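You operate a simulated robot arm through the tools that you are given. There is no shell and no other tool. Be economical: measure what you need, move in short steps, check, and stop when the job is done.

The job below is to be done with a simulated two-armed robot. You get a single attempt, and the scene is never put back.

Task
Put one of the cherry tomatoes from the crate stand top in the blue punnet. Switch the basin tap lever on. Take the white block with the largest size on its label from the top of the drain bench and put it on the top of the belt bench. Put the blue cup in the floor of the rinse trough. Put the spares box marked "springs" from the drying rack bars on the lower shelf of the crate bench and the spares box that says "bolts" on the handle end of the blue trolley's deck. Take the divider from the back of the air bench and put it on the beige layer sheet on the top of the belt bench. Any order will do. Set down upright: divider.

It is judged by the outcome, as a careful person would: the job done as asked, and still so three seconds after it is handed in. It fails if anything else is knocked over, pushed out of place, dropped, spilled or broken. Flat cloth is picked up by pressing the open fingertips on it (5 to 10 N) and closing them slowly along it; thin cloth reads only 2 to 8 mm in the jaws.

Robot
Two 7-joint arms with two-finger parallel grippers on one trunk, on a base that drives. Base frame: it is fixed to the floor where the robot stands at the start and does not move with it; the origin is under the middle of the robot, x ahead of it, y to its left, z up; the surface under the hand at the start is at about z = 940. Readings come in mm, degrees, newtons and seconds.
The left shoulder is at the start at [110, 169, 1511], the right one opposite. With the tool pointing down near the work surface each hand reaches from about 440 to 740 mm from the robot's upright axis, wherever it stands, measured 20 degrees to its own side. Places, roughly: basin tap lever [-5900, -3700, 900]; blue cup (7x7x7 cm) [-4000, -3400, 900]; blue punnet (13x13x6 cm) [600, 800, 900]; cherry tomato (4x4x3 cm) [700, -100, 1000]; divider (16x5x10 cm) [-3200, -600, 900]; floor of the rinse trough [-5200, -3600, 700]; handle end of the blue trolley's deck [100, -800, 600]; layer sheet (33x24x1 cm) [-5000, -300, 900]; lower shelf of the crate bench [-3700, -1100, 200]; spares box [-3750, -3500, 1000]; top of the belt bench [-5000, -400, 900]; white block [-4500, -3500, 1000]. Payload 1.57 kg a hand.
Tool frame (each hand has its own): the origin (TCP) lies between the finger pads and is the grasp point; the fingertips stand 30 mm ahead of it; z points along the fingers, y is the line along which they close. The gripper opens to 80 mm. The fingers are 17 mm wide and 12 mm thick; the gripper's body (40 by 82 mm) begins 80 mm behind the TCP.
Orientation is that of the tool frame in the base frame, as a unit quaternion [x, y, z, w]. With the fingers straight down and closing along the base's y, the tool's x points along the base's -x, its y along +y and its z along -z.

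Tools
- The arms move only by the tool send_rows. It takes "left_series", "right_series" or both (then of equal length, played together; a hand with none holds still); each is a list of rows, each an object of numbers (a shift or turn left out is 0, a gripper value left out holds the last): "tx", "ty", "tz": the shift along the base's x, y, z in units of 40 mm (1.0 is 40 mm); "ax", "ay", "az": the turn, a rotation vector about the base's x, y, z in units of 8 degrees (1.0 is 8 degrees); "gripper": the gripper command, from -1 (shut) to 1 (fully open), values between in proportion. In form: [{"tx": .., "ty": .., "tz": .., "ax": .., "ay": .., "az": .., "gripper": ..}, ...]. A call has 1 to 8 rows; each row shifts and turns the commanded pose from where the row before left it. A call with a number of a shift or a turn outside -1 to 1 is refused whole. Each row takes 0.2 s and may step no farther than 50 mm and 8.6 degrees from the row before; otherwise, or with a gripper value out of range, the whole call is refused. Where a pose cannot be reached the arm comes as near as it can. A force on the tool above 40 N (or 10 N above the force at the start of the call, whichever is more), or a blocked arm, ends the call early, and 0.2 s more pass. The fingers move at their own pace (about 72 mm/s each) and stop on an object; they squeeze with about 39 N. The grip force told is the motor's: it shows also when the fingers shut on nothing. Time passes only in rows, and 0.2 s behind the last, so rows that do not move let the fingers close. The reply holds the time, the measured pose of the TCP, the force on the tool along the base axes, the opening and the grip force, in the units named above and with some noise, with the torque about the TCP (base axes, N m) and any sound that the robot's microphone picked up.
- Cameras (640 x 400 px; columns grow to the right, rows downward): "scene" is now at [137.5, -31.7, 1681.5]; the picture's right is [-0.47, -0.88, 0.00], its down [-0.77, 0.42, -0.48] and it looks along [0.42, -0.23, -0.88] (base axes); focal length 214 px, centre (320, 200). "left" rides on the left gripper at [72, 7, -122] in its tool frame; the picture's right is [-0.09, 1.00, 0.00], its down [-0.84, -0.08, -0.54] and it looks along [-0.54, -0.05, 0.84] (tool axes); focal length 238 px, centre (320, 200). "right" rides on the right gripper at [72, -7, -122] in its tool frame; the picture's right is [0.09, 1.00, 0.00], its down [-0.84, 0.08, -0.54] and it looks along [-0.54, 0.05, 0.84] (tool axes); focal length 238 px, centre (320, 200). There is no depth. A picture from a camera that has moved, and an enlarged one, comes with that camera's place and axes in the base frame and with its lens.
- snapshot(camera): a new picture of that camera. It takes no simulated time.
- raise_lower(by): slides the trunk up (or, below 0, down) by that many mm; the arms and the scene camera ride with it, the base frame stays. It gives what a move gives, with no picture.
- base_move(legs): drives the robot by 1 to 6 legs, each [ahead, left, turn to the left] in mm, mm and degrees, along the robot's own axes; the way and the turn of a leg run together, so that a leg with both is an arc; at most 1500 mm and 180 degrees a leg. The arms and the cameras ride along, it lands a little off, and it stops where it bumps. It gives what a move gives.
- aim_head(pan, tilt): turns the head with the scene camera to pan (to the left, within 86 degrees either way) and tilt (down, from -29 to 69), counted from straight ahead of the robot. It gives what a move gives.
- close_up(camera, box): a new picture of the part [left, top, right, bottom] of that camera's present view, enlarged. It takes no simulated time.
- job_done(): hands the job in; it is judged then, once.

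Work in short steps. Places have to be worked out from the pictures, the camera data and where the tool is seen: move nearer, look again, correct. Check each grasp and each placing, and mend what went wrong. You have 196 turns and 192 pictures in all, those below and enlarged ones among them. Open the grippers and draw the arms clear of the work before you hand the job in, unless the task says otherwise.

The tools are called after "Call:" as a command line: name --argument value ..., lists and objects as JSON in quotes. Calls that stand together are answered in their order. send_rows: Moves the arms, as the interface text tells. Its arguments: {"type":"object","properties":{"left_series":{"type":"array","items":{"type":"object","properties":{"tx":{"type":"number"},"ty":{"type":"number"},"tz":{"type":"number"},"ax":{"type":"number"},"ay":{"type":"number"},"az":{"type":"number"},"gripper":{"type":"number"}}}},"right_series":{"type":"array","items":{"type":"object","properties":{"tx":{"type":"number"},"ty":{"type":"number"},"tz":{"type":"number"},"ax":{"type":"number"},"ay":{"type":"number"},"az":{"type":"number"},"gripper":{"type":"number"}}}}},"required":[]} The other tools are called the same way: raise_lower (by) slides the trunk up or down; base_move (legs) drives the base; aim_head (pan, tilt) turns the head that bears the scene camera; snapshot (camera) takes a picture; close_up (camera, box) takes an enlarged picture of a part of a camera's view; job_done () hands the job in.

At the start:

```text
t: 0.0
left_position: [661.7, 323.4, 1199.5]
left_ee_rot: [-0.001, 1.0, 0.0, 0.0]
left_ft_force: [0.0, 1.2, -0.2]
left_wrist_torque: [0.01, -0.01, 0.03]
left_opening: 79.9
left_grip_force: 0.1
right_position: [673.3, -231.5, 1221.9]
right_ee_rot: [-0.001, 1.0, 0.0, 0.0]
right_ft_force: [0.2, 0.1, 0.3]
right_wrist_torque: [0.01, 0.03, 0.0]
right_opening: 79.8
right_grip_force: 0.1
trunk travel left (down, up): [-825.0, 65.0]
robot x, y, heading: [-0.0, -1.0, 0.1]
head pan, tilt: [-28.2, 61.4]
```

scene: 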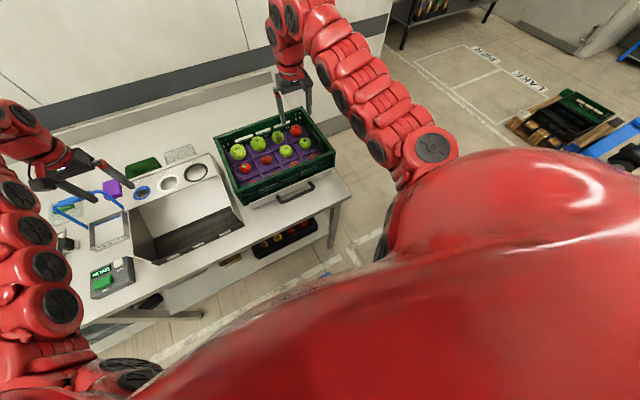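
right: 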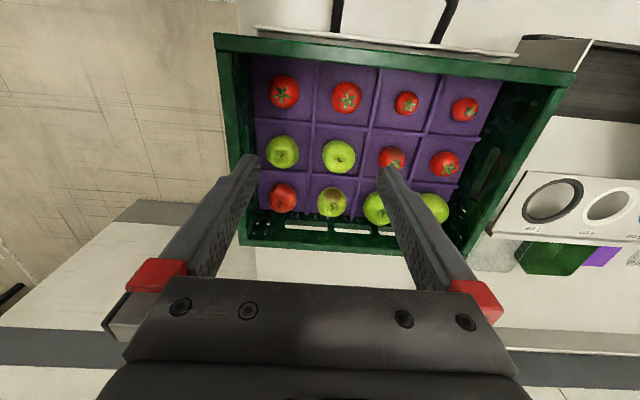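
left: 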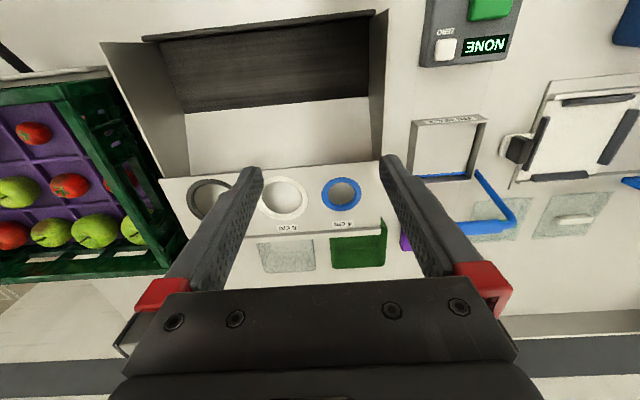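

The right wrist camera shows the crate of tomatoes and apples; I'll enlarge it to tell which are cherry tomatoes, and look for the punnet on the left.

Call:
close_up --camera "right" --box '[210, 30, 580, 260]'

Call:
aim_head --pan 30 --tilt 50

Call:
snapshot --camera "scene"

```text
1.73 times, centred on (395, 145) of right
camera zoom: at [600.2, -239.0, 1342.2], right [-0.09, 1.0, 0.0], down [0.84, 0.08, 0.54], along [0.54, 0.05, -0.84], focal length 412 px, centre (190, 295)
```

zoom: 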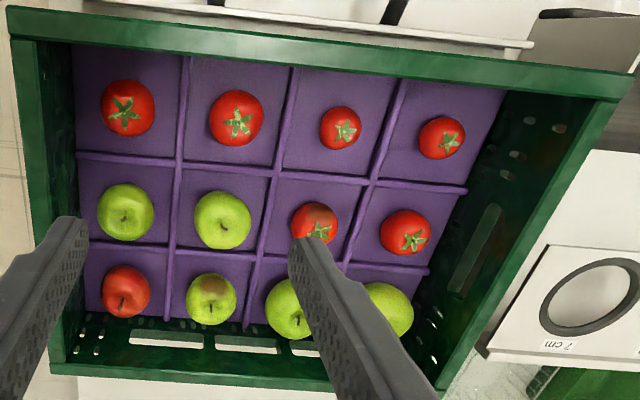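

```text
t: 1.3
left_position: [661.6, 324.4, 1199.8]
left_ee_rot: [0.001, 1.0, 0.0, 0.001]
left_ft_force: [0.7, 0.5, -0.2]
left_wrist_torque: [-0.02, -0.02, 0.05]
left_opening: 80.3
left_grip_force: 0.1
right_position: [673.0, -231.3, 1220.7]
right_ee_rot: [0.0, 1.0, 0.0, 0.001]
right_ft_force: [-0.5, 0.5, 0.2]
right_wrist_torque: [-0.02, -0.01, 0.0]
right_opening: 79.9
right_grip_force: 0.1
trunk travel left (down, up): [-825.0, 65.0]
robot x, y, heading: [-3.0, 2.3, 0.1]
head pan, tilt: [30.0, 50.0]
```

```text
187 pictures are left
camera scene: at [147.0, 37.4, 1695.7], right [0.5, -0.87, 0.0], down [-0.66, -0.38, -0.64], along [0.56, 0.32, -0.77], focal length 214 px, centre (320, 200)
```

scene: 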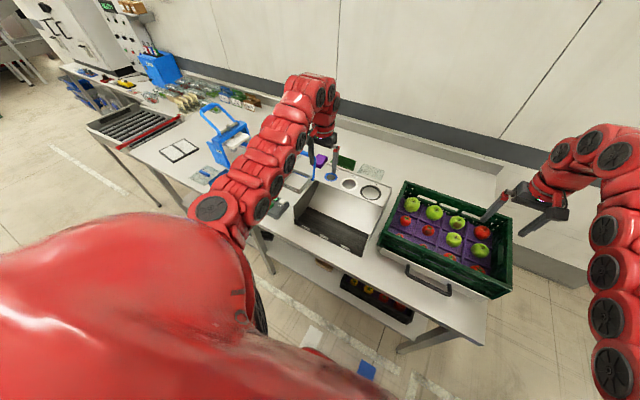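

The two smaller red ones in the near row (around x=652, y=-120 and -42) look like the cherry tomatoes. I move the right hand over the first one and look closer to compare sizes.

Call:
send_rows --right_series '[{"tx": -0.13, "ty": 0.7, "tz": -0.5}, {"tx": -0.13, "ty": 0.7, "tz": -0.5}, {"tx": -0.13, "ty": 0.7, "tz": -0.5}, {"tx": -0.13, "ty": 0.7, "tz": -0.5}]'

Call:
snapshot --camera "right"

```text
t: 2.3
left_position: [662.5, 324.8, 1199.6]
left_ee_rot: [0.001, 1.0, 0.0, -0.001]
left_ft_force: [-0.8, -0.5, -0.4]
left_wrist_torque: [0.01, -0.02, -0.02]
left_opening: 79.9
left_grip_force: 0.1
right_position: [651.8, -119.0, 1141.4]
right_ee_rot: [0.001, 1.0, 0.0, 0.001]
right_ft_force: [-0.3, 0.8, 0.2]
right_wrist_torque: [-0.04, -0.04, 0.0]
right_opening: 80.2
right_grip_force: 0.1
trunk travel left (down, up): [-825.0, 65.0]
robot x, y, heading: [1.2, 4.1, -0.1]
head pan, tilt: [30.0, 50.0]
```

```text
186 pictures are left
camera right: at [580.0, -125.6, 1262.2], right [-0.09, 1.0, 0.0], down [0.84, 0.08, 0.54], along [0.54, 0.05, -0.84], focal length 238 px, centre (320, 200)
```

right: 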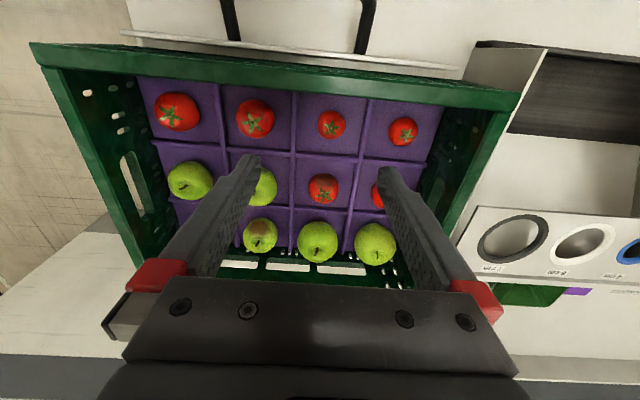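

Triangulating gives the small tomato A at about (657, -105, 972), about 36 mm wide, against about 47 mm for the larger ones, so A is a cherry tomato. I'll centre over it, part-close and descend partway.

Call:
send_rows --right_series '[{"tx": 0.13, "ty": 0.35, "tz": -0.5, "gripper": 0.2}, {"tz": -0.5}, {"tz": -0.6}, {"tz": -0.5}, {}]'

Call:
snapshot --camera "right"

```text
t: 3.5
left_position: [662.2, 323.9, 1200.2]
left_ee_rot: [0.0, 1.0, 0.0, 0.0]
left_ft_force: [0.0, -0.2, -0.3]
left_wrist_torque: [0.0, 0.03, 0.02]
left_opening: 80.1
left_grip_force: 0.1
right_position: [656.1, -106.0, 1057.7]
right_ee_rot: [-0.001, 1.0, 0.0, 0.0]
right_ft_force: [0.0, -0.2, -0.9]
right_wrist_torque: [-0.03, -0.02, 0.02]
right_opening: 47.9
right_grip_force: 0.1
trunk travel left (down, up): [-825.0, 65.0]
robot x, y, heading: [1.9, -4.3, -0.2]
head pan, tilt: [30.0, 50.0]
```

```text
185 pictures are left
camera right: at [584.2, -113.3, 1178.6], right [-0.09, 1.0, 0.0], down [0.84, 0.08, 0.54], along [0.54, 0.05, -0.84], focal length 238 px, centre (320, 200)
```

right: 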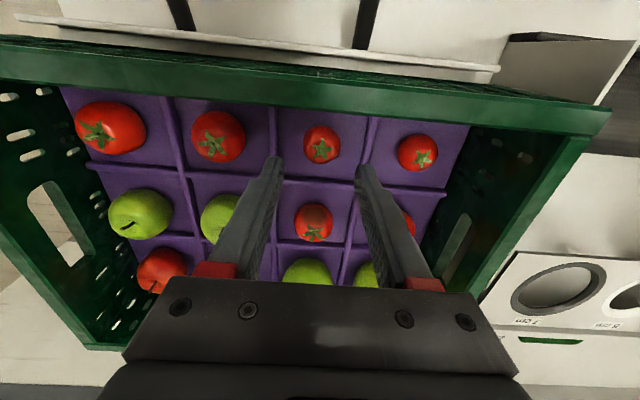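

The estimate holds (658, -105.6). I descend to z≈988 and close on it.

Call:
send_rows --right_series '[{"tx": 0.04, "tz": -0.6}, {"tz": -0.6}, {"tz": -0.55}, {}, {"gripper": -1}, {}, {}]'

Call:
snapshot --camera "right"

```text
t: 5.1
left_position: [662.6, 323.2, 1200.3]
left_ee_rot: [-0.001, 1.0, 0.0, 0.0]
left_ft_force: [-1.1, 0.3, 0.6]
left_wrist_torque: [0.04, 0.03, 0.0]
left_opening: 80.1
left_grip_force: 0.1
right_position: [660.3, -106.0, 987.3]
right_ee_rot: [0.0, 1.0, 0.0, 0.0]
right_ft_force: [0.0, 0.9, -0.6]
right_wrist_torque: [0.01, -0.01, 0.0]
right_opening: 30.6
right_grip_force: 38.9
trunk travel left (down, up): [-825.0, 65.0]
robot x, y, heading: [-1.4, -0.3, -0.0]
head pan, tilt: [30.0, 50.0]
```

```text
184 pictures are left
camera right: at [586.7, -112.7, 1109.2], right [-0.09, 1.0, 0.0], down [0.84, 0.08, 0.54], along [0.54, 0.05, -0.84], focal length 238 px, centre (320, 200)
```

right: 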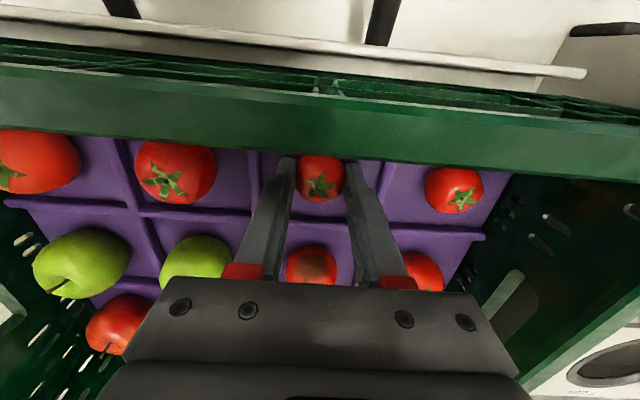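

Tomato gripped at 30.6 mm. I lift it out and look left with the head to plan the drive.

Call:
send_rows --right_series '[{"tz": 0.8}, {"tz": 0.9}, {"tz": 0.9}, {"tz": 0.9}, {"tz": 0.9}, {"tz": 0.9}, {"tz": 0.8, "tx": -0.5}, {"tx": -0.9}]' --left_series '[{"tx": -0.8}, {"tx": -0.8}, {"tx": -0.8}, {"tx": -0.8}, {"tz": 0.9}, {"tz": 0.9}, {"tz": 0.9}, {}]'

Call:
aim_head --pan 60 --tilt 35

Call:
snapshot --camera "scene"

Call:
snapshot --camera "right"

```text
t: 6.9
left_position: [633.2, 328.6, 1262.1]
left_ee_rot: [0.0, 1.0, 0.0, 0.001]
left_ft_force: [0.4, -0.5, 0.3]
left_wrist_torque: [-0.01, 0.04, 0.06]
left_opening: 80.1
left_grip_force: 0.1
left hand out of reach, approached as far as the arm can: row 2, 3, 4, 6, 7
right_position: [619.1, -103.3, 1237.1]
right_ee_rot: [0.001, 1.0, -0.001, 0.0]
right_ft_force: [0.5, -0.8, 0.2]
right_wrist_torque: [0.03, 0.03, 0.01]
right_opening: 31.5
right_grip_force: 38.6
right hand out of reach, approached as far as the arm can: row 8
trunk travel left (down, up): [-825.0, 65.0]
robot x, y, heading: [-3.5, 0.7, 0.1]
head pan, tilt: [30.0, 50.0]
```

```text
t: 7.8
left_position: [635.6, 327.4, 1262.5]
left_ee_rot: [0.001, 1.0, 0.0, 0.001]
left_ft_force: [-0.5, 0.0, 0.8]
left_wrist_torque: [-0.03, -0.04, 0.01]
left_opening: 80.0
left_grip_force: 0.1
right_position: [619.7, -103.0, 1237.3]
right_ee_rot: [0.0, 1.0, 0.001, -0.001]
right_ft_force: [0.6, 0.5, 0.4]
right_wrist_torque: [0.0, 0.03, 0.0]
right_opening: 31.3
right_grip_force: 39.0
trunk travel left (down, up): [-825.0, 65.0]
robot x, y, heading: [2.0, 1.5, -0.0]
head pan, tilt: [60.0, 35.0]
```

```text
183 pictures are left
camera scene: at [124.4, 75.0, 1717.5], right [0.87, -0.5, 0.0], down [-0.29, -0.5, -0.82], along [0.41, 0.71, -0.57], focal length 214 px, centre (320, 200)
```

scene: 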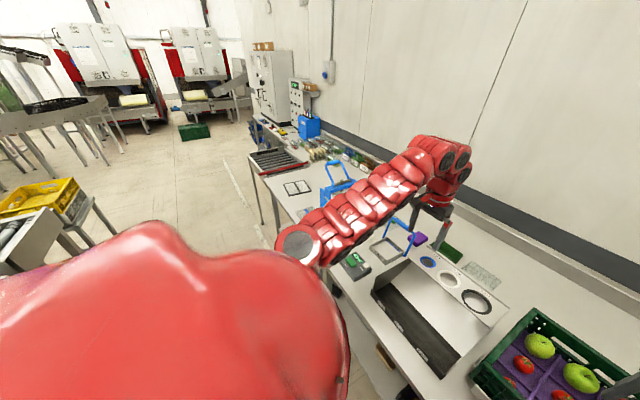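

```text
182 pictures are left
camera right: at [548.1, -110.6, 1358.2], right [-0.09, 1.0, 0.0], down [0.84, 0.08, 0.54], along [0.54, 0.05, -0.84], focal length 238 px, centre (320, 200)
```

right: 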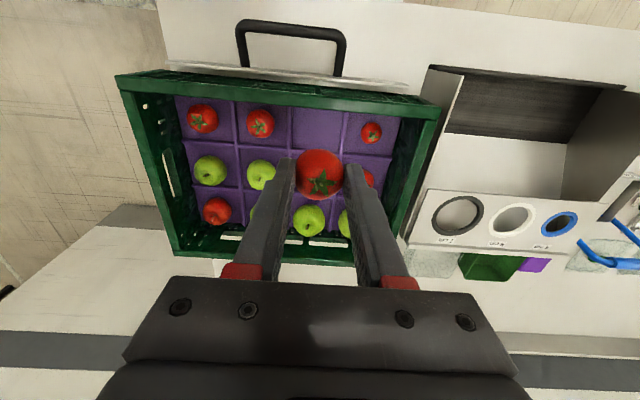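

Tomato is held. I'll enlarge the scene to identify the punnet before driving left.

Call:
close_up --camera "scene" --box '[240, 90, 480, 290]'

Call:
base_move --legs '[[0, 500, 0]]'

Call:
snapshot --camera "scene"

Call:
snapshot --camera "left"

```text
2.00 times, centred on (360, 190) of scene
camera zoom: at [124.4, 75.0, 1717.5], right [0.87, -0.5, 0.0], down [-0.29, -0.5, -0.82], along [0.41, 0.71, -0.57], focal length 429 px, centre (240, 220)
```

zoom: 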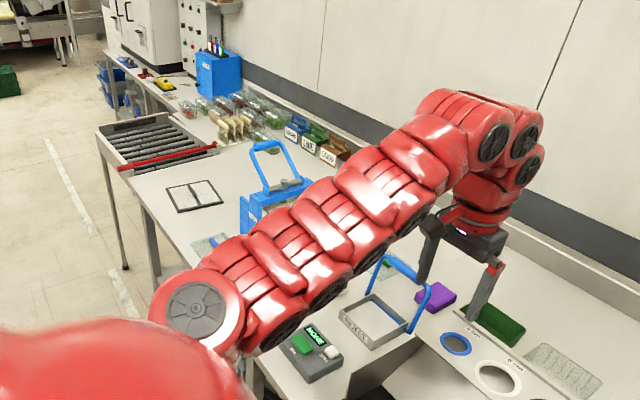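

```text
t: 10.8
left_position: [636.8, 834.2, 1261.7]
left_ee_rot: [0.0, 1.0, 0.0, 0.001]
left_ft_force: [-0.4, 0.0, 0.3]
left_wrist_torque: [0.02, 0.02, 0.01]
left_opening: 79.7
left_grip_force: 0.0
right_position: [621.2, 401.8, 1237.1]
right_ee_rot: [0.001, 1.0, -0.001, -0.001]
right_ft_force: [0.1, 0.4, -0.2]
right_wrist_torque: [0.01, 0.0, 0.0]
right_opening: 31.0
right_grip_force: 39.2
trunk travel left (down, up): [-825.0, 65.0]
robot x, y, heading: [-2.4, 509.2, -0.1]
head pan, tilt: [60.0, 35.0]
```

```text
180 pictures are left
camera scene: at [124.6, 581.6, 1717.6], right [0.87, -0.5, 0.0], down [-0.29, -0.5, -0.82], along [0.41, 0.71, -0.57], focal length 214 px, centre (320, 200)
```

scene: 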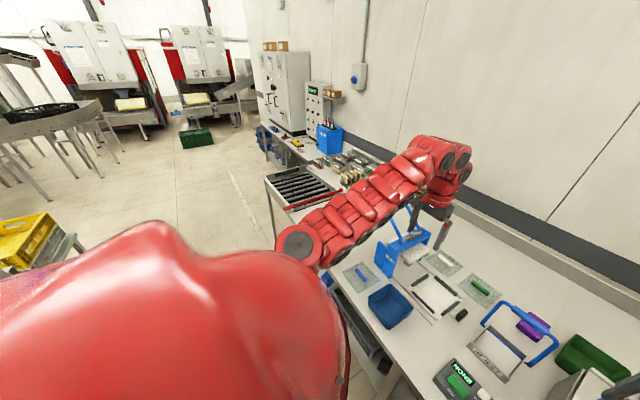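

```text
179 pictures are left
camera left: at [564.2, 839.6, 1383.4], right [0.09, 1.0, 0.0], down [0.84, -0.08, 0.54], along [0.54, -0.05, -0.84], focal length 238 px, centre (320, 200)
```

left: 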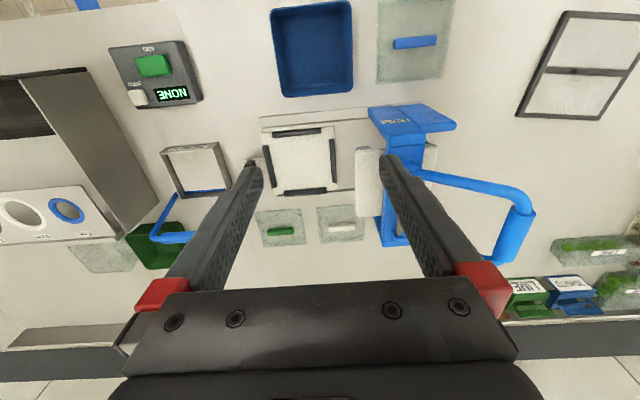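

The blue punnet is at about (572, 830). To keep the left hand off the blue tape tool on the bench, I back off, go left, then drive forward again.

Call:
base_move --legs '[[-380, 0, 0], [0, 500, 0], [380, 0, 0]]'

Call:
snapshot --camera "right"

Call:
snapshot --camera "scene"

```text
t: 17.8
left_position: [637.3, 1337.2, 1262.3]
left_ee_rot: [0.0, 1.0, 0.0, 0.001]
left_ft_force: [0.2, 0.4, 1.0]
left_wrist_torque: [0.0, 0.02, -0.04]
left_opening: 79.8
left_grip_force: 0.1
right_position: [623.3, 905.8, 1237.0]
right_ee_rot: [0.0, 1.0, 0.0, -0.001]
right_ft_force: [0.4, -0.2, 0.0]
right_wrist_torque: [-0.03, 0.0, -0.03]
right_opening: 31.1
right_grip_force: 38.6
trunk travel left (down, up): [-825.0, 65.0]
robot x, y, heading: [4.4, 1005.4, 0.0]
head pan, tilt: [60.0, 35.0]
```

```text
178 pictures are left
camera right: at [550.8, 898.6, 1358.8], right [-0.09, 1.0, 0.0], down [0.84, 0.08, 0.54], along [0.54, 0.05, -0.84], focal length 238 px, centre (320, 200)
```

right: 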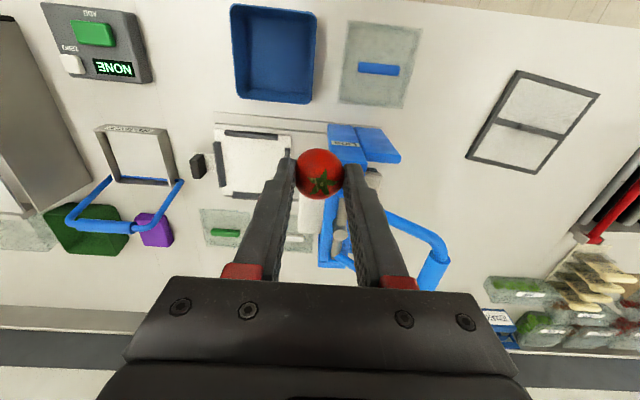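

```text
177 pictures are left
camera scene: at [126.5, 1084.0, 1717.6], right [0.87, -0.5, 0.0], down [-0.29, -0.5, -0.82], along [0.41, 0.71, -0.57], focal length 214 px, centre (320, 200)
```

scene: 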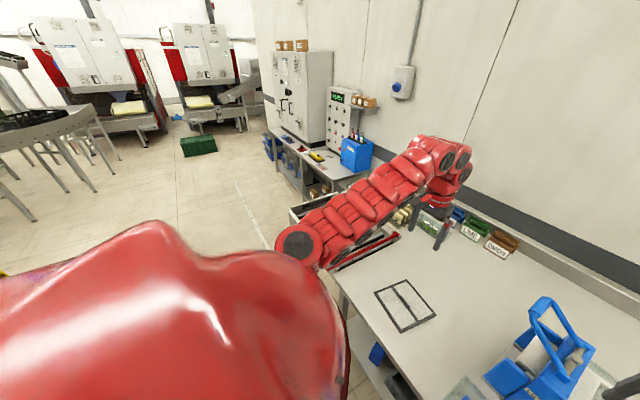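

Both views agree: punnet centre is about (566, 829). I move over it while descending to z≈1090.

Call:
send_rows --right_series '[{"ty": -0.65, "tz": -0.7}, {"ty": -0.65, "tz": -0.7}, {"ty": -0.6, "tz": -0.7, "tx": -0.3}, {"tx": -0.6, "tz": -0.8}, {"tx": -0.5, "tz": -0.7}, {}]'

Call:
snapshot --camera "right"

```text
t: 19.2
left_position: [638.3, 1337.2, 1262.3]
left_ee_rot: [0.0, 1.0, 0.0, 0.0]
left_ft_force: [-0.3, 0.0, -0.2]
left_wrist_torque: [0.02, -0.02, -0.02]
left_opening: 79.8
left_grip_force: 0.1
right_position: [623.7, 905.6, 1236.5]
right_ee_rot: [-0.001, 1.0, 0.001, -0.001]
right_ft_force: [0.2, -0.9, 0.2]
right_wrist_torque: [-0.06, -0.05, 0.06]
right_opening: 31.3
right_grip_force: 39.1
right hand out of reach, approached as far as the arm can: row 1, 2, 3, 4, 5
trunk travel left (down, up): [-825.0, 65.0]
robot x, y, heading: [2.5, 1009.0, 0.2]
head pan, tilt: [60.0, 35.0]
```

```text
176 pictures are left
camera right: at [552.0, 898.5, 1358.2], right [-0.09, 1.0, 0.0], down [0.84, 0.08, 0.54], along [0.54, 0.05, -0.84], focal length 238 px, centre (320, 200)
```

right: 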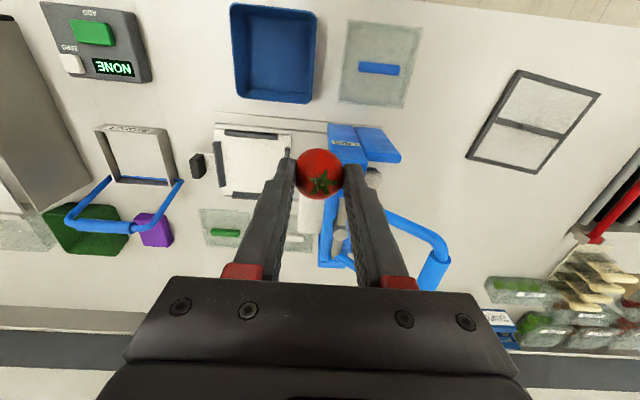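

The arm is stuck at a reach limit; I'll move it outward and down first.

Call:
send_rows --right_series '[{"tx": 0.5}, {"tz": -0.6}, {"tz": -0.8}, {"tz": -0.8}]'

```text
t: 20.2
left_position: [638.7, 1336.9, 1260.6]
left_ee_rot: [-0.002, 1.0, 0.0, 0.0]
left_ft_force: [-0.2, 0.4, -0.3]
left_wrist_torque: [-0.02, 0.01, 0.02]
left_opening: 80.0
left_grip_force: 0.1
right_position: [644.9, 906.6, 1148.6]
right_ee_rot: [0.0, 1.0, 0.0, -0.001]
right_ft_force: [1.0, -0.1, -0.3]
right_wrist_torque: [-0.03, 0.01, 0.0]
right_opening: 30.9
right_grip_force: 38.7
trunk travel left (down, up): [-825.0, 65.0]
robot x, y, heading: [1.8, 1007.6, -0.1]
head pan, tilt: [60.0, 35.0]
```

That freed it. Now y −77 then x back towards the punnet, with a gentle descent.

Call:
send_rows --right_series '[{"ty": -0.9}, {"ty": -0.9, "tz": -0.2}, {"tx": -0.4, "tz": -0.7}, {"tx": -0.7, "tz": -0.3}, {"tx": -0.7, "tz": -0.3}, {"tx": -0.2, "ty": -0.1}]'

Call:
snapshot --camera "right"

```text
t: 21.6
left_position: [638.5, 1337.4, 1260.3]
left_ee_rot: [0.001, 1.0, 0.0, 0.0]
left_ft_force: [0.0, 0.0, 0.9]
left_wrist_torque: [-0.01, 0.0, 0.01]
left_opening: 79.9
left_grip_force: 0.1
right_position: [646.8, 836.4, 1131.7]
right_ee_rot: [0.0, 1.0, 0.001, -0.001]
right_ft_force: [-0.1, -0.5, 0.5]
right_wrist_torque: [0.02, 0.01, -0.01]
right_opening: 31.1
right_grip_force: 39.2
right hand out of reach, approached as far as the arm can: row 1, 3, 4, 5, 6
trunk travel left (down, up): [-825.0, 65.0]
robot x, y, heading: [1.2, 1008.0, 0.1]
head pan, tilt: [60.0, 35.0]
```

```text
175 pictures are left
camera right: at [574.4, 829.4, 1254.5], right [-0.09, 1.0, 0.0], down [0.84, 0.08, 0.54], along [0.54, 0.05, -0.84], focal length 238 px, centre (320, 200)
```

right: 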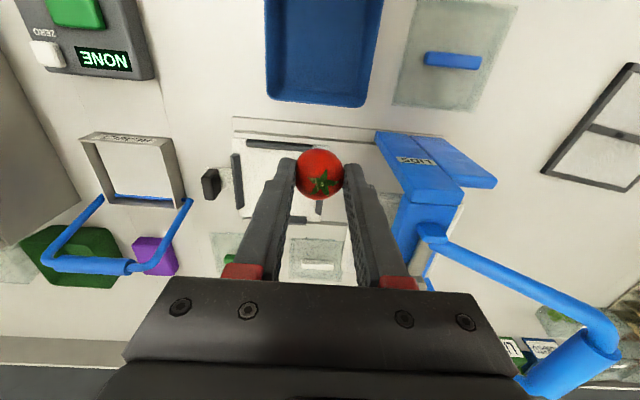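

The arm won't fold closer here, so I'll back the base up 80 mm to bring the hand over the punnet.

Call:
base_move --legs '[[-80, 0, 0]]'

Call:
send_rows --right_series '[{"tz": -0.5}, {"tz": -0.5}]'

Call:
snapshot --camera "right"

```text
t: 22.6
left_position: [561.7, 1337.2, 1259.8]
left_ee_rot: [0.0, 1.0, 0.0, 0.0]
left_ft_force: [-0.1, 1.3, -0.3]
left_wrist_torque: [0.0, -0.02, 0.03]
left_opening: 79.7
left_grip_force: 0.0
right_position: [570.9, 834.4, 1132.2]
right_ee_rot: [0.0, 1.0, 0.0, -0.003]
right_ft_force: [-0.4, 0.7, -0.1]
right_wrist_torque: [-0.01, 0.01, 0.02]
right_opening: 31.1
right_grip_force: 38.7
trunk travel left (down, up): [-825.0, 65.0]
robot x, y, heading: [-71.9, 1010.1, 0.3]
head pan, tilt: [60.0, 35.0]
```

```text
t: 23.2
left_position: [560.5, 1337.9, 1260.1]
left_ee_rot: [0.001, 1.0, 0.001, 0.0]
left_ft_force: [-0.3, -0.9, 0.7]
left_wrist_torque: [-0.05, -0.01, -0.03]
left_opening: 79.9
left_grip_force: 0.1
right_position: [569.1, 837.2, 1092.6]
right_ee_rot: [0.0, 1.0, 0.0, -0.003]
right_ft_force: [0.4, 0.2, 0.7]
right_wrist_torque: [0.0, 0.03, 0.0]
right_opening: 31.9
right_grip_force: 38.7
trunk travel left (down, up): [-825.0, 65.0]
robot x, y, heading: [-75.3, 1009.7, 0.1]
head pan, tilt: [60.0, 35.0]
```

```text
174 pictures are left
camera right: at [496.3, 829.3, 1214.0], right [-0.09, 1.0, 0.0], down [0.84, 0.08, 0.54], along [0.54, 0.05, -0.84], focal length 238 px, centre (320, 200)
```

right: 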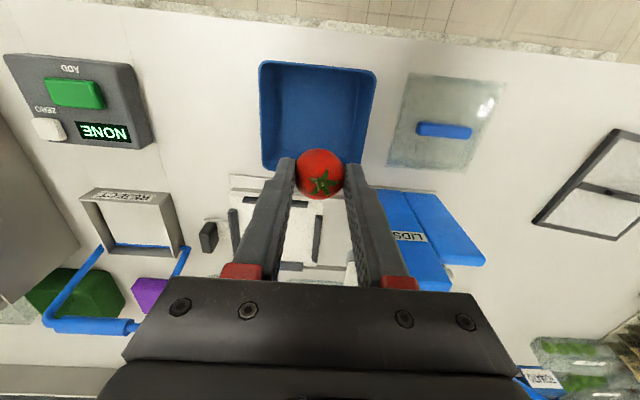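

Scale between pictures puts the punnet rim near z≈950, so the bench here is near 890, and the centre is (557, 831). I'll descend to z≈990 and check.

Call:
send_rows --right_series '[{"tx": -0.3, "ty": -0.1, "tz": -0.8}, {"tz": -0.9}, {"tz": -0.8}]'

Call:
snapshot --camera "right"

```text
t: 24.0
left_position: [559.0, 1337.5, 1261.2]
left_ee_rot: [0.0, 1.0, -0.001, 0.0]
left_ft_force: [0.6, 0.3, 0.6]
left_wrist_torque: [0.0, 0.04, -0.02]
left_opening: 80.2
left_grip_force: 0.2
right_position: [556.2, 832.5, 992.8]
right_ee_rot: [0.001, 1.0, 0.0, -0.002]
right_ft_force: [-0.3, -0.4, 0.9]
right_wrist_torque: [0.0, -0.03, 0.0]
right_opening: 31.7
right_grip_force: 38.8
trunk travel left (down, up): [-825.0, 65.0]
robot x, y, heading: [-76.6, 1006.9, 0.2]
head pan, tilt: [60.0, 35.0]
```

```text
173 pictures are left
camera right: at [484.1, 824.5, 1114.3], right [-0.09, 1.0, 0.0], down [0.84, 0.08, 0.54], along [0.54, 0.05, -0.84], focal length 238 px, centre (320, 200)
```

right: 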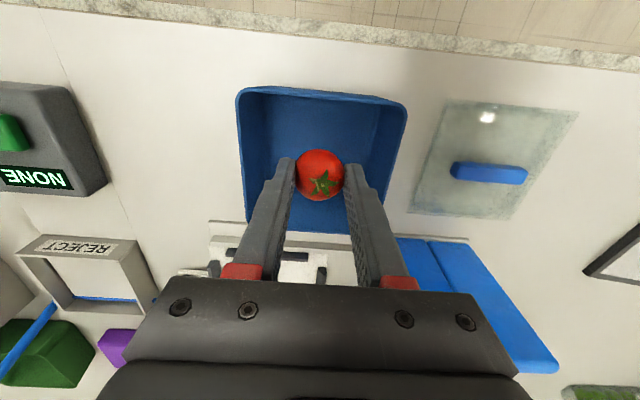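

Well centred over the punnet. Descend to z≈942 and check the force.

Call:
send_rows --right_series '[{"tz": -0.6}, {"tz": -0.6}, {}]'

Call:
snapshot --camera "right"

```text
t: 24.8
left_position: [559.4, 1337.5, 1260.7]
left_ee_rot: [0.0, 1.0, 0.0, 0.001]
left_ft_force: [-0.9, -0.7, 0.0]
left_wrist_torque: [0.04, -0.03, 0.03]
left_opening: 80.0
left_grip_force: 0.0
right_position: [555.0, 832.4, 944.5]
right_ee_rot: [0.0, 1.0, 0.0, -0.002]
right_ft_force: [-0.4, 0.2, -0.4]
right_wrist_torque: [-0.01, 0.01, 0.04]
right_opening: 31.7
right_grip_force: 38.9
trunk travel left (down, up): [-825.0, 65.0]
robot x, y, heading: [-73.7, 1007.3, 0.4]
head pan, tilt: [60.0, 35.0]
```

```text
172 pictures are left
camera right: at [483.7, 824.9, 1066.2], right [-0.09, 1.0, 0.0], down [0.84, 0.08, 0.54], along [0.54, 0.05, -0.84], focal length 238 px, centre (320, 200)
```

right: 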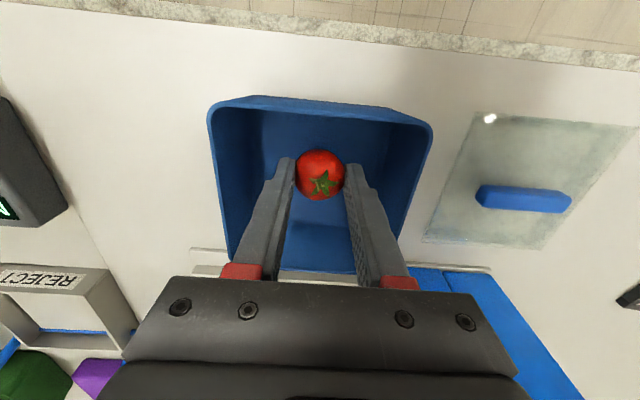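

Descending a bit more in small steps, watching for touch.

Call:
send_rows --right_series '[{"tz": -0.2}, {"tz": -0.12}, {}]'

```text
t: 25.6
left_position: [559.8, 1336.7, 1261.0]
left_ee_rot: [0.001, 1.0, 0.001, 0.0]
left_ft_force: [-0.5, 0.0, -0.4]
left_wrist_torque: [0.0, 0.04, 0.02]
left_opening: 79.9
left_grip_force: 0.0
right_position: [556.0, 832.6, 932.4]
right_ee_rot: [0.0, 1.0, 0.0, -0.002]
right_ft_force: [-0.9, 0.0, 0.4]
right_wrist_torque: [0.0, -0.02, 0.02]
right_opening: 31.9
right_grip_force: 39.3
trunk travel left (down, up): [-825.0, 65.0]
robot x, y, heading: [-76.2, 1005.8, 0.4]
head pan, tilt: [60.0, 35.0]
```

Call:
send_rows --right_series '[{"tz": -0.1}, {"tz": -0.1}, {}]'

Call:
close_up --camera "right" --box '[190, 80, 450, 280]'

```text
t: 26.4
left_position: [560.1, 1336.9, 1262.0]
left_ee_rot: [0.0, 1.0, 0.0, 0.0]
left_ft_force: [-0.4, 0.4, 0.6]
left_wrist_torque: [0.03, 0.01, 0.01]
left_opening: 80.0
left_grip_force: 0.1
right_position: [555.7, 832.1, 924.2]
right_ee_rot: [0.0, 1.0, 0.0, -0.002]
right_ft_force: [0.1, 0.1, -0.7]
right_wrist_torque: [-0.03, 0.01, 0.01]
right_opening: 31.6
right_grip_force: 38.9
trunk travel left (down, up): [-825.0, 65.0]
robot x, y, heading: [-75.7, 1011.0, 0.4]
head pan, tilt: [60.0, 35.0]
```

```text
2.00 times, centred on (320, 180) of right
camera zoom: at [483.9, 825.2, 1045.4], right [-0.09, 1.0, 0.0], down [0.84, 0.08, 0.54], along [0.54, 0.05, -0.84], focal length 477 px, centre (320, 240)
```

zoom: 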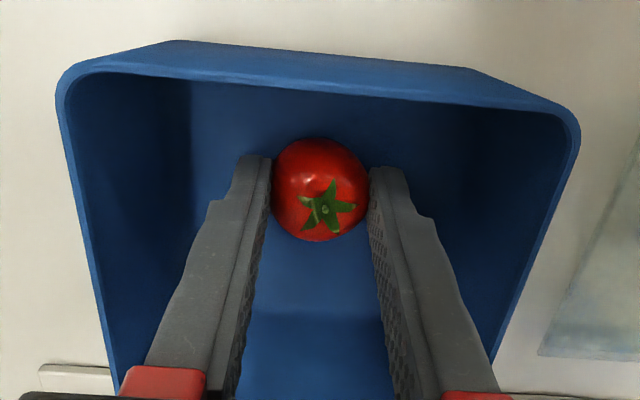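

Rim now calculates to about z≈930, so the floor is near 875. I continue down in small steps.

Call:
send_rows --right_series '[{"tz": -0.12}, {"tz": -0.12}, {"tz": -0.1}, {}]'

```text
t: 27.2
left_position: [555.4, 1338.1, 1263.3]
left_ee_rot: [0.0, 1.0, -0.001, 0.002]
left_ft_force: [-0.3, 0.4, -0.1]
left_wrist_torque: [0.02, 0.0, -0.04]
left_opening: 79.8
left_grip_force: 0.0
right_position: [557.5, 830.9, 918.2]
right_ee_rot: [0.0, 1.0, 0.0, 0.005]
right_ft_force: [-10.2, 1.4, 30.4]
right_wrist_torque: [0.17, 0.32, 0.05]
right_opening: 31.3
right_grip_force: 38.6
trunk travel left (down, up): [-825.0, 65.0]
robot x, y, heading: [-78.9, 1006.9, -0.2]
head pan, tilt: [60.0, 35.0]
stopped in row 3 (right hand): the force on the tool passed its limit at 42 N (the readings are from after the stop); the commanded pose is now the measured one
```

Touched at z≈918. Raise a few mm and release.

Call:
send_rows --right_series '[{"tz": 0.1}, {"gripper": 0.1}, {}, {}]'

Call:
close_up --camera "right" --box '[190, 80, 450, 280]'

```text
t: 28.2
left_position: [561.0, 1337.5, 1261.1]
left_ee_rot: [0.0, 1.0, 0.0, 0.001]
left_ft_force: [-0.1, 0.8, 1.6]
left_wrist_torque: [-0.02, 0.03, -0.03]
left_opening: 79.9
left_grip_force: 0.0
right_position: [559.5, 831.4, 917.9]
right_ee_rot: [0.0, 1.0, -0.001, 0.002]
right_ft_force: [-0.4, -0.3, 1.0]
right_wrist_torque: [-0.02, 0.03, -0.01]
right_opening: 44.0
right_grip_force: 0.0
trunk travel left (down, up): [-825.0, 65.0]
robot x, y, heading: [-77.0, 1009.5, 0.1]
head pan, tilt: [60.0, 35.0]
```

```text
2.00 times, centred on (320, 180) of right
camera zoom: at [486.5, 823.8, 1038.8], right [-0.09, 1.0, 0.0], down [0.83, 0.08, 0.55], along [0.54, 0.05, -0.84], focal length 477 px, centre (320, 240)
```

zoom: 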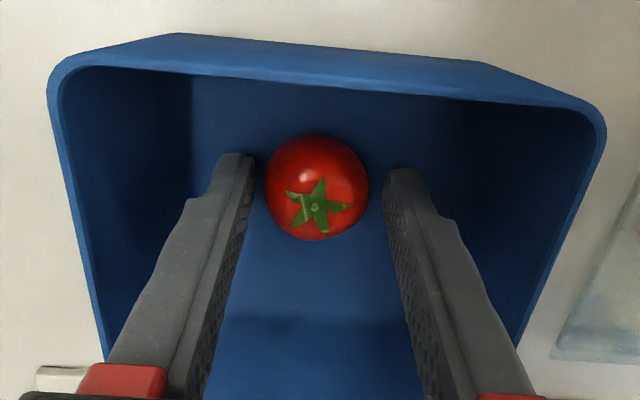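

Tomato released in the punnet. I raise the hand out, then verify.

Call:
send_rows --right_series '[{"tz": 0.9}, {"tz": 0.9}, {"tz": 0.9}, {"tz": 0.9}, {"tz": 0.9}]'

Call:
snapshot --camera "right"

```text
t: 29.4
left_position: [559.8, 1336.9, 1260.9]
left_ee_rot: [0.0, 1.0, -0.001, 0.0]
left_ft_force: [0.1, -0.1, -0.1]
left_wrist_torque: [0.0, 0.01, -0.02]
left_opening: 80.0
left_grip_force: 0.0
right_position: [566.2, 830.2, 1074.6]
right_ee_rot: [0.001, 1.0, -0.002, 0.001]
right_ft_force: [0.6, 0.2, -0.4]
right_wrist_torque: [0.0, 0.03, -0.01]
right_opening: 44.3
right_grip_force: 0.2
right hand out of reach, approached as far as the arm can: row 5
trunk travel left (down, up): [-825.0, 65.0]
robot x, y, heading: [-73.4, 1011.2, -0.0]
head pan, tilt: [60.0, 35.0]
```

```text
169 pictures are left
camera right: at [493.1, 823.8, 1196.2], right [-0.09, 1.0, 0.0], down [0.83, 0.08, 0.55], along [0.54, 0.05, -0.84], focal length 238 px, centre (320, 200)
```

right: 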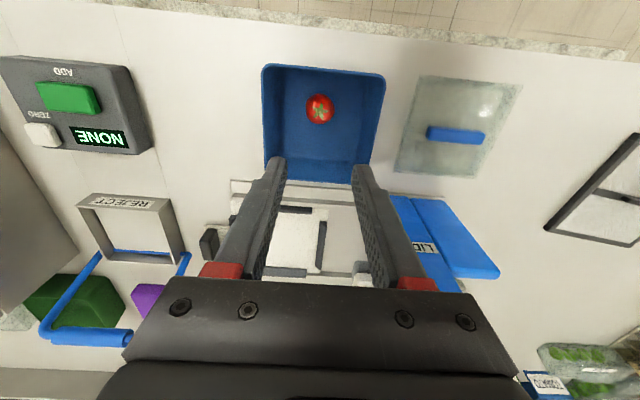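

Tomato sits in the punnet. Now I back away, turn round to face -x, and survey.

Call:
base_move --legs '[[-500, 0, 0], [0, 0, -180]]'

Call:
aim_head --pan 10 --tilt 15

Call:
snapshot --camera "scene"

Call:
aim_head --pan 75 --tilt 20

Call:
snapshot --camera "scene"

```text
t: 32.1
left_position: [97.1, 1336.7, 1263.0]
left_ee_rot: [0.0, 1.0, 0.0, 0.001]
left_ft_force: [-0.1, 0.5, 0.8]
left_wrist_torque: [0.0, -0.04, 0.03]
left_opening: 80.1
left_grip_force: 0.1
right_position: [103.6, 828.5, 1077.5]
right_ee_rot: [0.002, 1.0, -0.002, 0.006]
right_ft_force: [0.3, -0.3, 1.1]
right_wrist_torque: [-0.02, -0.05, 0.03]
right_opening: 44.0
right_grip_force: 0.0
trunk travel left (down, up): [-825.0, 65.0]
robot x, y, heading: [-533.4, 1003.7, 0.0]
head pan, tilt: [60.0, 35.0]
stopped in leg 1: the robot was blocked; the commanded pose is now the measured one
```

```text
t: 33.3
left_position: [102.3, 1334.9, 1260.8]
left_ee_rot: [0.0, 1.0, 0.0, 0.0]
left_ft_force: [0.5, -0.1, -0.2]
left_wrist_torque: [0.02, 0.02, 0.04]
left_opening: 80.2
left_grip_force: 0.1
right_position: [106.8, 828.8, 1075.2]
right_ee_rot: [0.002, 1.0, -0.001, 0.001]
right_ft_force: [-0.5, -1.1, 0.8]
right_wrist_torque: [0.01, 0.02, -0.03]
right_opening: 44.1
right_grip_force: 0.1
trunk travel left (down, up): [-825.0, 65.0]
robot x, y, heading: [-533.5, 1005.3, -0.1]
head pan, tilt: [10.0, 15.0]
```

```text
168 pictures are left
camera scene: at [-362.0, 1022.3, 1749.6], right [0.17, -0.98, 0.0], down [-0.25, -0.05, -0.97], along [0.95, 0.17, -0.26], focal length 214 px, centre (320, 200)
```

scene: 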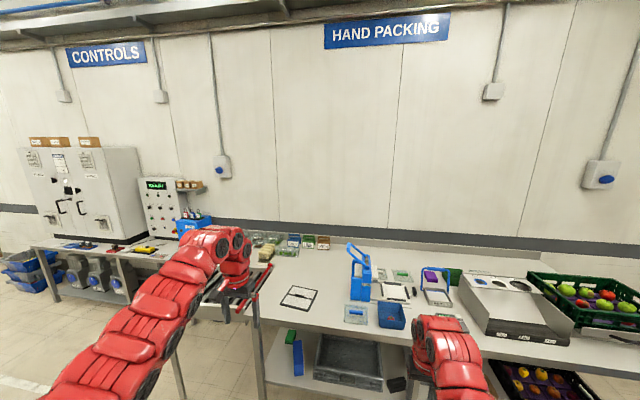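

```text
t: 34.7
left_position: [101.8, 1334.4, 1261.1]
left_ee_rot: [0.0, 1.0, 0.0, 0.0]
left_ft_force: [0.5, -0.5, 0.0]
left_wrist_torque: [0.01, 0.02, -0.02]
left_opening: 79.9
left_grip_force: 0.1
right_position: [106.9, 828.4, 1075.6]
right_ee_rot: [0.002, 1.0, -0.001, 0.003]
right_ft_force: [0.1, 0.0, 0.9]
right_wrist_torque: [-0.01, 0.01, -0.01]
right_opening: 44.0
right_grip_force: 0.0
trunk travel left (down, up): [-825.0, 65.0]
robot x, y, heading: [-531.0, 1006.3, 0.2]
head pan, tilt: [75.0, 20.0]
```

```text
167 pictures are left
camera scene: at [-428.9, 1096.0, 1741.3], right [0.97, -0.26, 0.0], down [-0.09, -0.33, -0.94], along [0.24, 0.91, -0.34], focal length 214 px, centre (320, 200)
```

scene: 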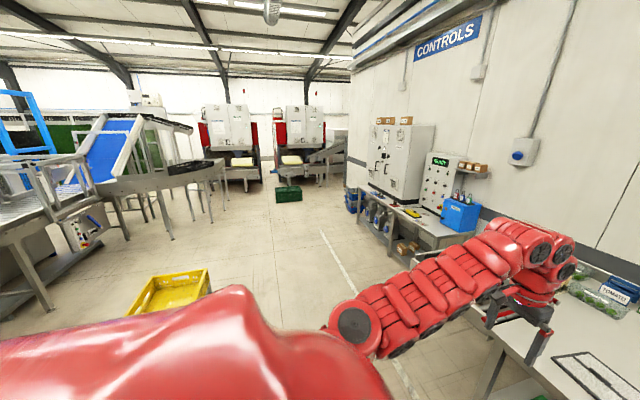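

Blocked behind at x≈-533, so something is behind me. I go forward slightly, turn right 90° (clear of the bench), and look.

Call:
base_move --legs '[[100, 0, 0], [0, 0, -90]]'

Call:
aim_head --pan -70 --tilt 30

Call:
snapshot --camera "scene"

Call:
aim_head --pan -15 --tilt 15

Call:
snapshot --camera "scene"

```text
t: 39.6
left_position: [-100.4, 374.9, 1260.9]
left_ee_rot: [0.705, 0.709, 0.0, 0.0]
left_ft_force: [0.0, -0.8, 0.8]
left_wrist_torque: [-0.01, 0.0, 0.01]
left_opening: 80.3
left_grip_force: 0.0
right_position: [-608.6, 366.3, 1075.2]
right_ee_rot: [0.706, 0.709, -0.002, 0.001]
right_ft_force: [-0.3, -0.4, -0.1]
right_wrist_torque: [0.02, -0.03, 0.0]
right_opening: 44.1
right_grip_force: 0.1
trunk travel left (down, up): [-825.0, 65.0]
robot x, y, heading: [-433.3, 1009.3, -89.6]
head pan, tilt: [75.0, 20.0]
```

```text
t: 41.9
left_position: [-100.7, 374.1, 1262.2]
left_ee_rot: [0.705, 0.709, 0.0, 0.0]
left_ft_force: [0.5, 0.1, -0.6]
left_wrist_torque: [0.03, -0.01, 0.02]
left_opening: 79.9
left_grip_force: 0.1
right_position: [-607.1, 366.0, 1075.9]
right_ee_rot: [0.706, 0.708, -0.002, 0.002]
right_ft_force: [0.8, -0.3, -0.3]
right_wrist_torque: [0.04, 0.02, 0.03]
right_opening: 43.8
right_grip_force: 0.0
trunk travel left (down, up): [-825.0, 65.0]
robot x, y, heading: [-432.8, 1008.0, -89.7]
head pan, tilt: [-70.0, 30.0]
```

```text
166 pictures are left
camera scene: at [-517.3, 894.2, 1725.3], right [-0.35, 0.94, 0.0], down [0.47, 0.17, -0.87], along [-0.81, -0.3, -0.5], focal length 214 px, centre (320, 200)
```

scene: 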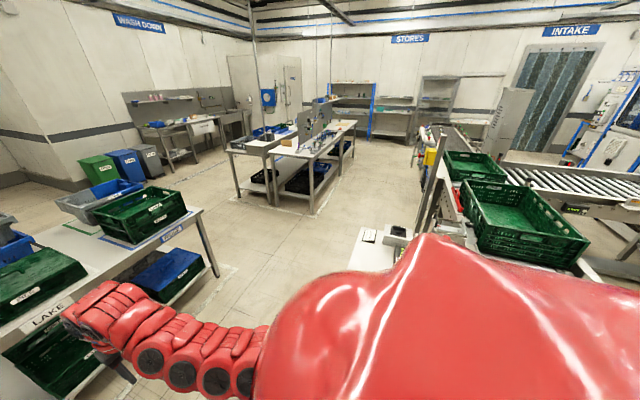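

```text
t: 43.2
left_position: [-101.8, 373.7, 1259.8]
left_ee_rot: [0.705, 0.71, 0.0, 0.0]
left_ft_force: [0.1, -0.4, -0.3]
left_wrist_torque: [-0.01, 0.0, -0.02]
left_opening: 80.0
left_grip_force: 0.0
right_position: [-607.4, 365.0, 1074.9]
right_ee_rot: [0.706, 0.708, -0.002, 0.001]
right_ft_force: [0.4, 0.2, -0.9]
right_wrist_torque: [-0.01, 0.0, -0.01]
right_opening: 44.0
right_grip_force: 0.2
trunk travel left (down, up): [-825.0, 65.0]
robot x, y, heading: [-435.7, 1009.2, -89.9]
head pan, tilt: [-15.0, 15.0]
```

```text
165 pictures are left
camera scene: at [-456.3, 835.3, 1749.5], right [-0.97, 0.25, 0.0], down [0.07, 0.25, -0.97], along [-0.25, -0.93, -0.26], focal length 214 px, centre (320, 200)
```

scene: 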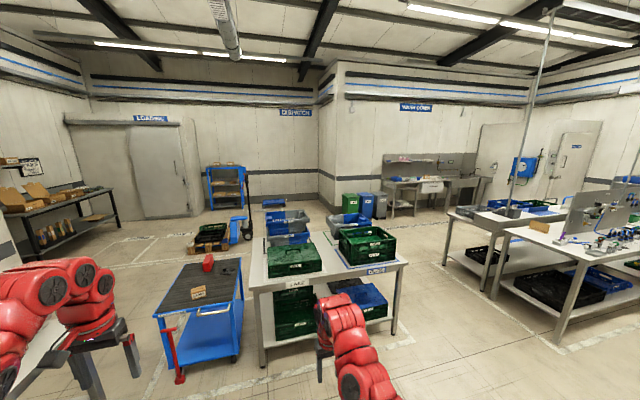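

The map is clear now: the aisle benches sit near x≈-2900…, a corridor runs between them and the "LAKE" bench. I drive ahead, then sideways toward x≈-2200.

Call:
base_move --legs '[[550, 0, 0], [0, -900, 0], [0, -850, 0]]'

Call:
aim_head --pan -50 --tilt 25

Call:
snapshot --camera "scene"

Call:
aim_head --pan 0 --tilt 20

Call:
snapshot --camera "scene"

```text
t: 54.8
left_position: [-1837.8, -185.7, 1259.9]
left_ee_rot: [0.705, 0.71, 0.0, -0.001]
left_ft_force: [-0.8, 0.2, 0.0]
left_wrist_torque: [-0.02, -0.02, 0.01]
left_opening: 80.0
left_grip_force: 0.0
right_position: [-2344.6, -193.4, 1075.5]
right_ee_rot: [0.707, 0.707, -0.003, 0.001]
right_ft_force: [0.3, -0.3, -0.3]
right_wrist_torque: [0.03, 0.02, 0.02]
right_opening: 43.8
right_grip_force: 0.0
trunk travel left (down, up): [-825.0, 65.0]
robot x, y, heading: [-2169.8, 446.6, -89.9]
head pan, tilt: [-15.0, 15.0]
```

```text
t: 55.8
left_position: [-1838.5, -185.1, 1260.8]
left_ee_rot: [0.705, 0.709, -0.001, 0.001]
left_ft_force: [0.1, -0.2, -0.6]
left_wrist_torque: [-0.04, 0.02, -0.02]
left_opening: 79.9
left_grip_force: 0.1
right_position: [-2344.3, -193.7, 1076.0]
right_ee_rot: [0.705, 0.709, -0.003, 0.001]
right_ft_force: [-0.3, -0.5, -0.9]
right_wrist_torque: [0.0, 0.01, 0.02]
right_opening: 44.1
right_grip_force: 0.0
trunk travel left (down, up): [-825.0, 65.0]
robot x, y, heading: [-2173.0, 447.7, -89.6]
head pan, tilt: [-50.0, 25.0]
```

```text
164 pictures are left
camera scene: at [-2239.7, 306.6, 1733.3], right [-0.65, 0.76, 0.0], down [0.32, 0.27, -0.91], along [-0.69, -0.59, -0.42], focal length 214 px, centre (320, 200)
```

scene: 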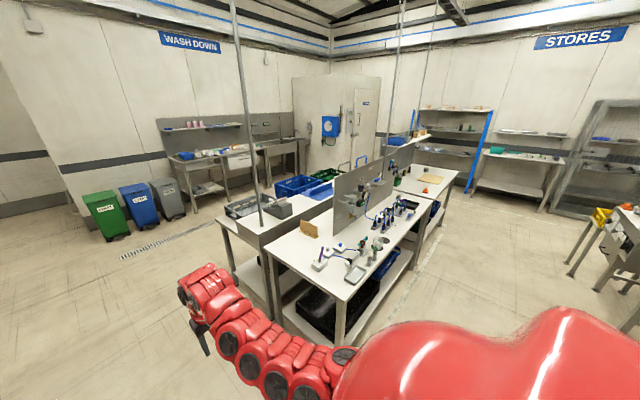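

```text
t: 56.9
left_position: [-1837.4, -186.9, 1261.3]
left_ee_rot: [0.705, 0.709, -0.001, 0.0]
left_ft_force: [0.3, -0.2, 0.1]
left_wrist_torque: [0.02, 0.02, -0.01]
left_opening: 80.2
left_grip_force: 0.1
right_position: [-2344.4, -194.8, 1076.2]
right_ee_rot: [0.706, 0.708, -0.002, 0.001]
right_ft_force: [-0.1, -0.9, 0.9]
right_wrist_torque: [-0.01, 0.03, -0.02]
right_opening: 44.2
right_grip_force: 0.0
trunk travel left (down, up): [-825.0, 65.0]
robot x, y, heading: [-2172.6, 448.9, -90.0]
head pan, tilt: [0.0, 20.0]
```

```text
163 pictures are left
camera scene: at [-2169.4, 273.2, 1741.3], right [-1.0, -0.01, 0.0], down [0.0, 0.34, -0.94], along [0.0, -0.94, -0.34], focal length 214 px, centre (320, 200)
```

scene: 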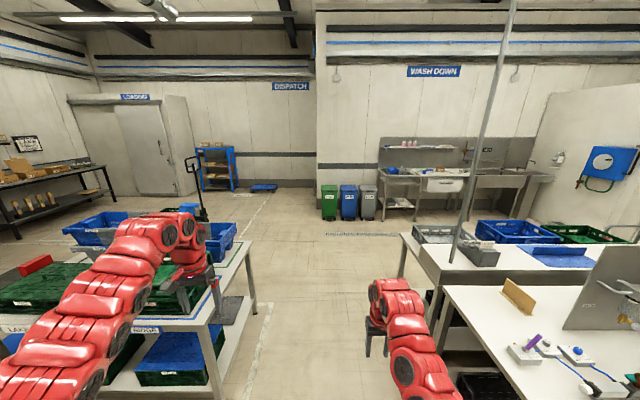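

I see the divider (tan angled piece) at the near back corner of the air bench, and beyond it the belt bench. I zoom in on both.

Call:
aim_head --pan -50 --tilt 25

Call:
close_up --camera "scene" --box '[270, 140, 480, 280]'

Call:
close_up --camera "scene" --box '[150, 110, 330, 230]'

```text
t: 58.1
left_position: [-1838.7, -185.7, 1260.4]
left_ee_rot: [0.705, 0.709, 0.0, 0.0]
left_ft_force: [0.4, -0.3, -0.3]
left_wrist_torque: [0.02, -0.01, -0.01]
left_opening: 79.8
left_grip_force: 0.1
right_position: [-2344.6, -194.2, 1075.7]
right_ee_rot: [0.706, 0.708, -0.002, 0.002]
right_ft_force: [-0.7, 0.1, -0.5]
right_wrist_torque: [0.02, 0.01, 0.02]
right_opening: 44.1
right_grip_force: 0.1
trunk travel left (down, up): [-825.0, 65.0]
robot x, y, heading: [-2171.8, 450.5, -89.9]
head pan, tilt: [-50.0, 25.0]
```

```text
2.86 times, centred on (375, 210) of scene
camera zoom: at [-2240.1, 306.6, 1733.3], right [-0.65, 0.76, 0.0], down [0.32, 0.27, -0.91], along [-0.69, -0.59, -0.42], focal length 613 px, centre (163, 171)
```

zoom: 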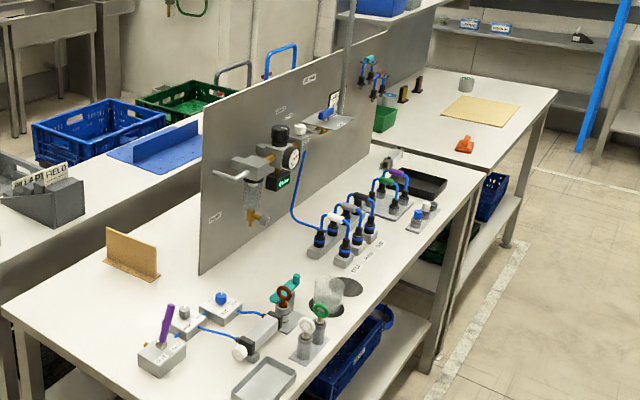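

```text
3.33 times, centred on (240, 170) of scene
camera zoom: at [-2240.1, 306.6, 1733.3], right [-0.65, 0.76, 0.0], down [0.32, 0.27, -0.91], along [-0.69, -0.59, -0.42], focal length 715 px, centre (587, 300)
```

zoom: 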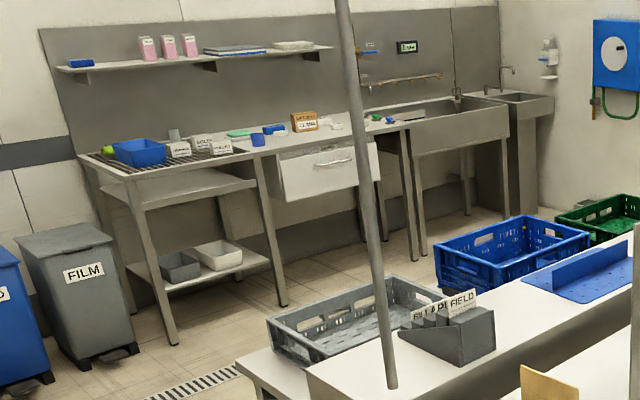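

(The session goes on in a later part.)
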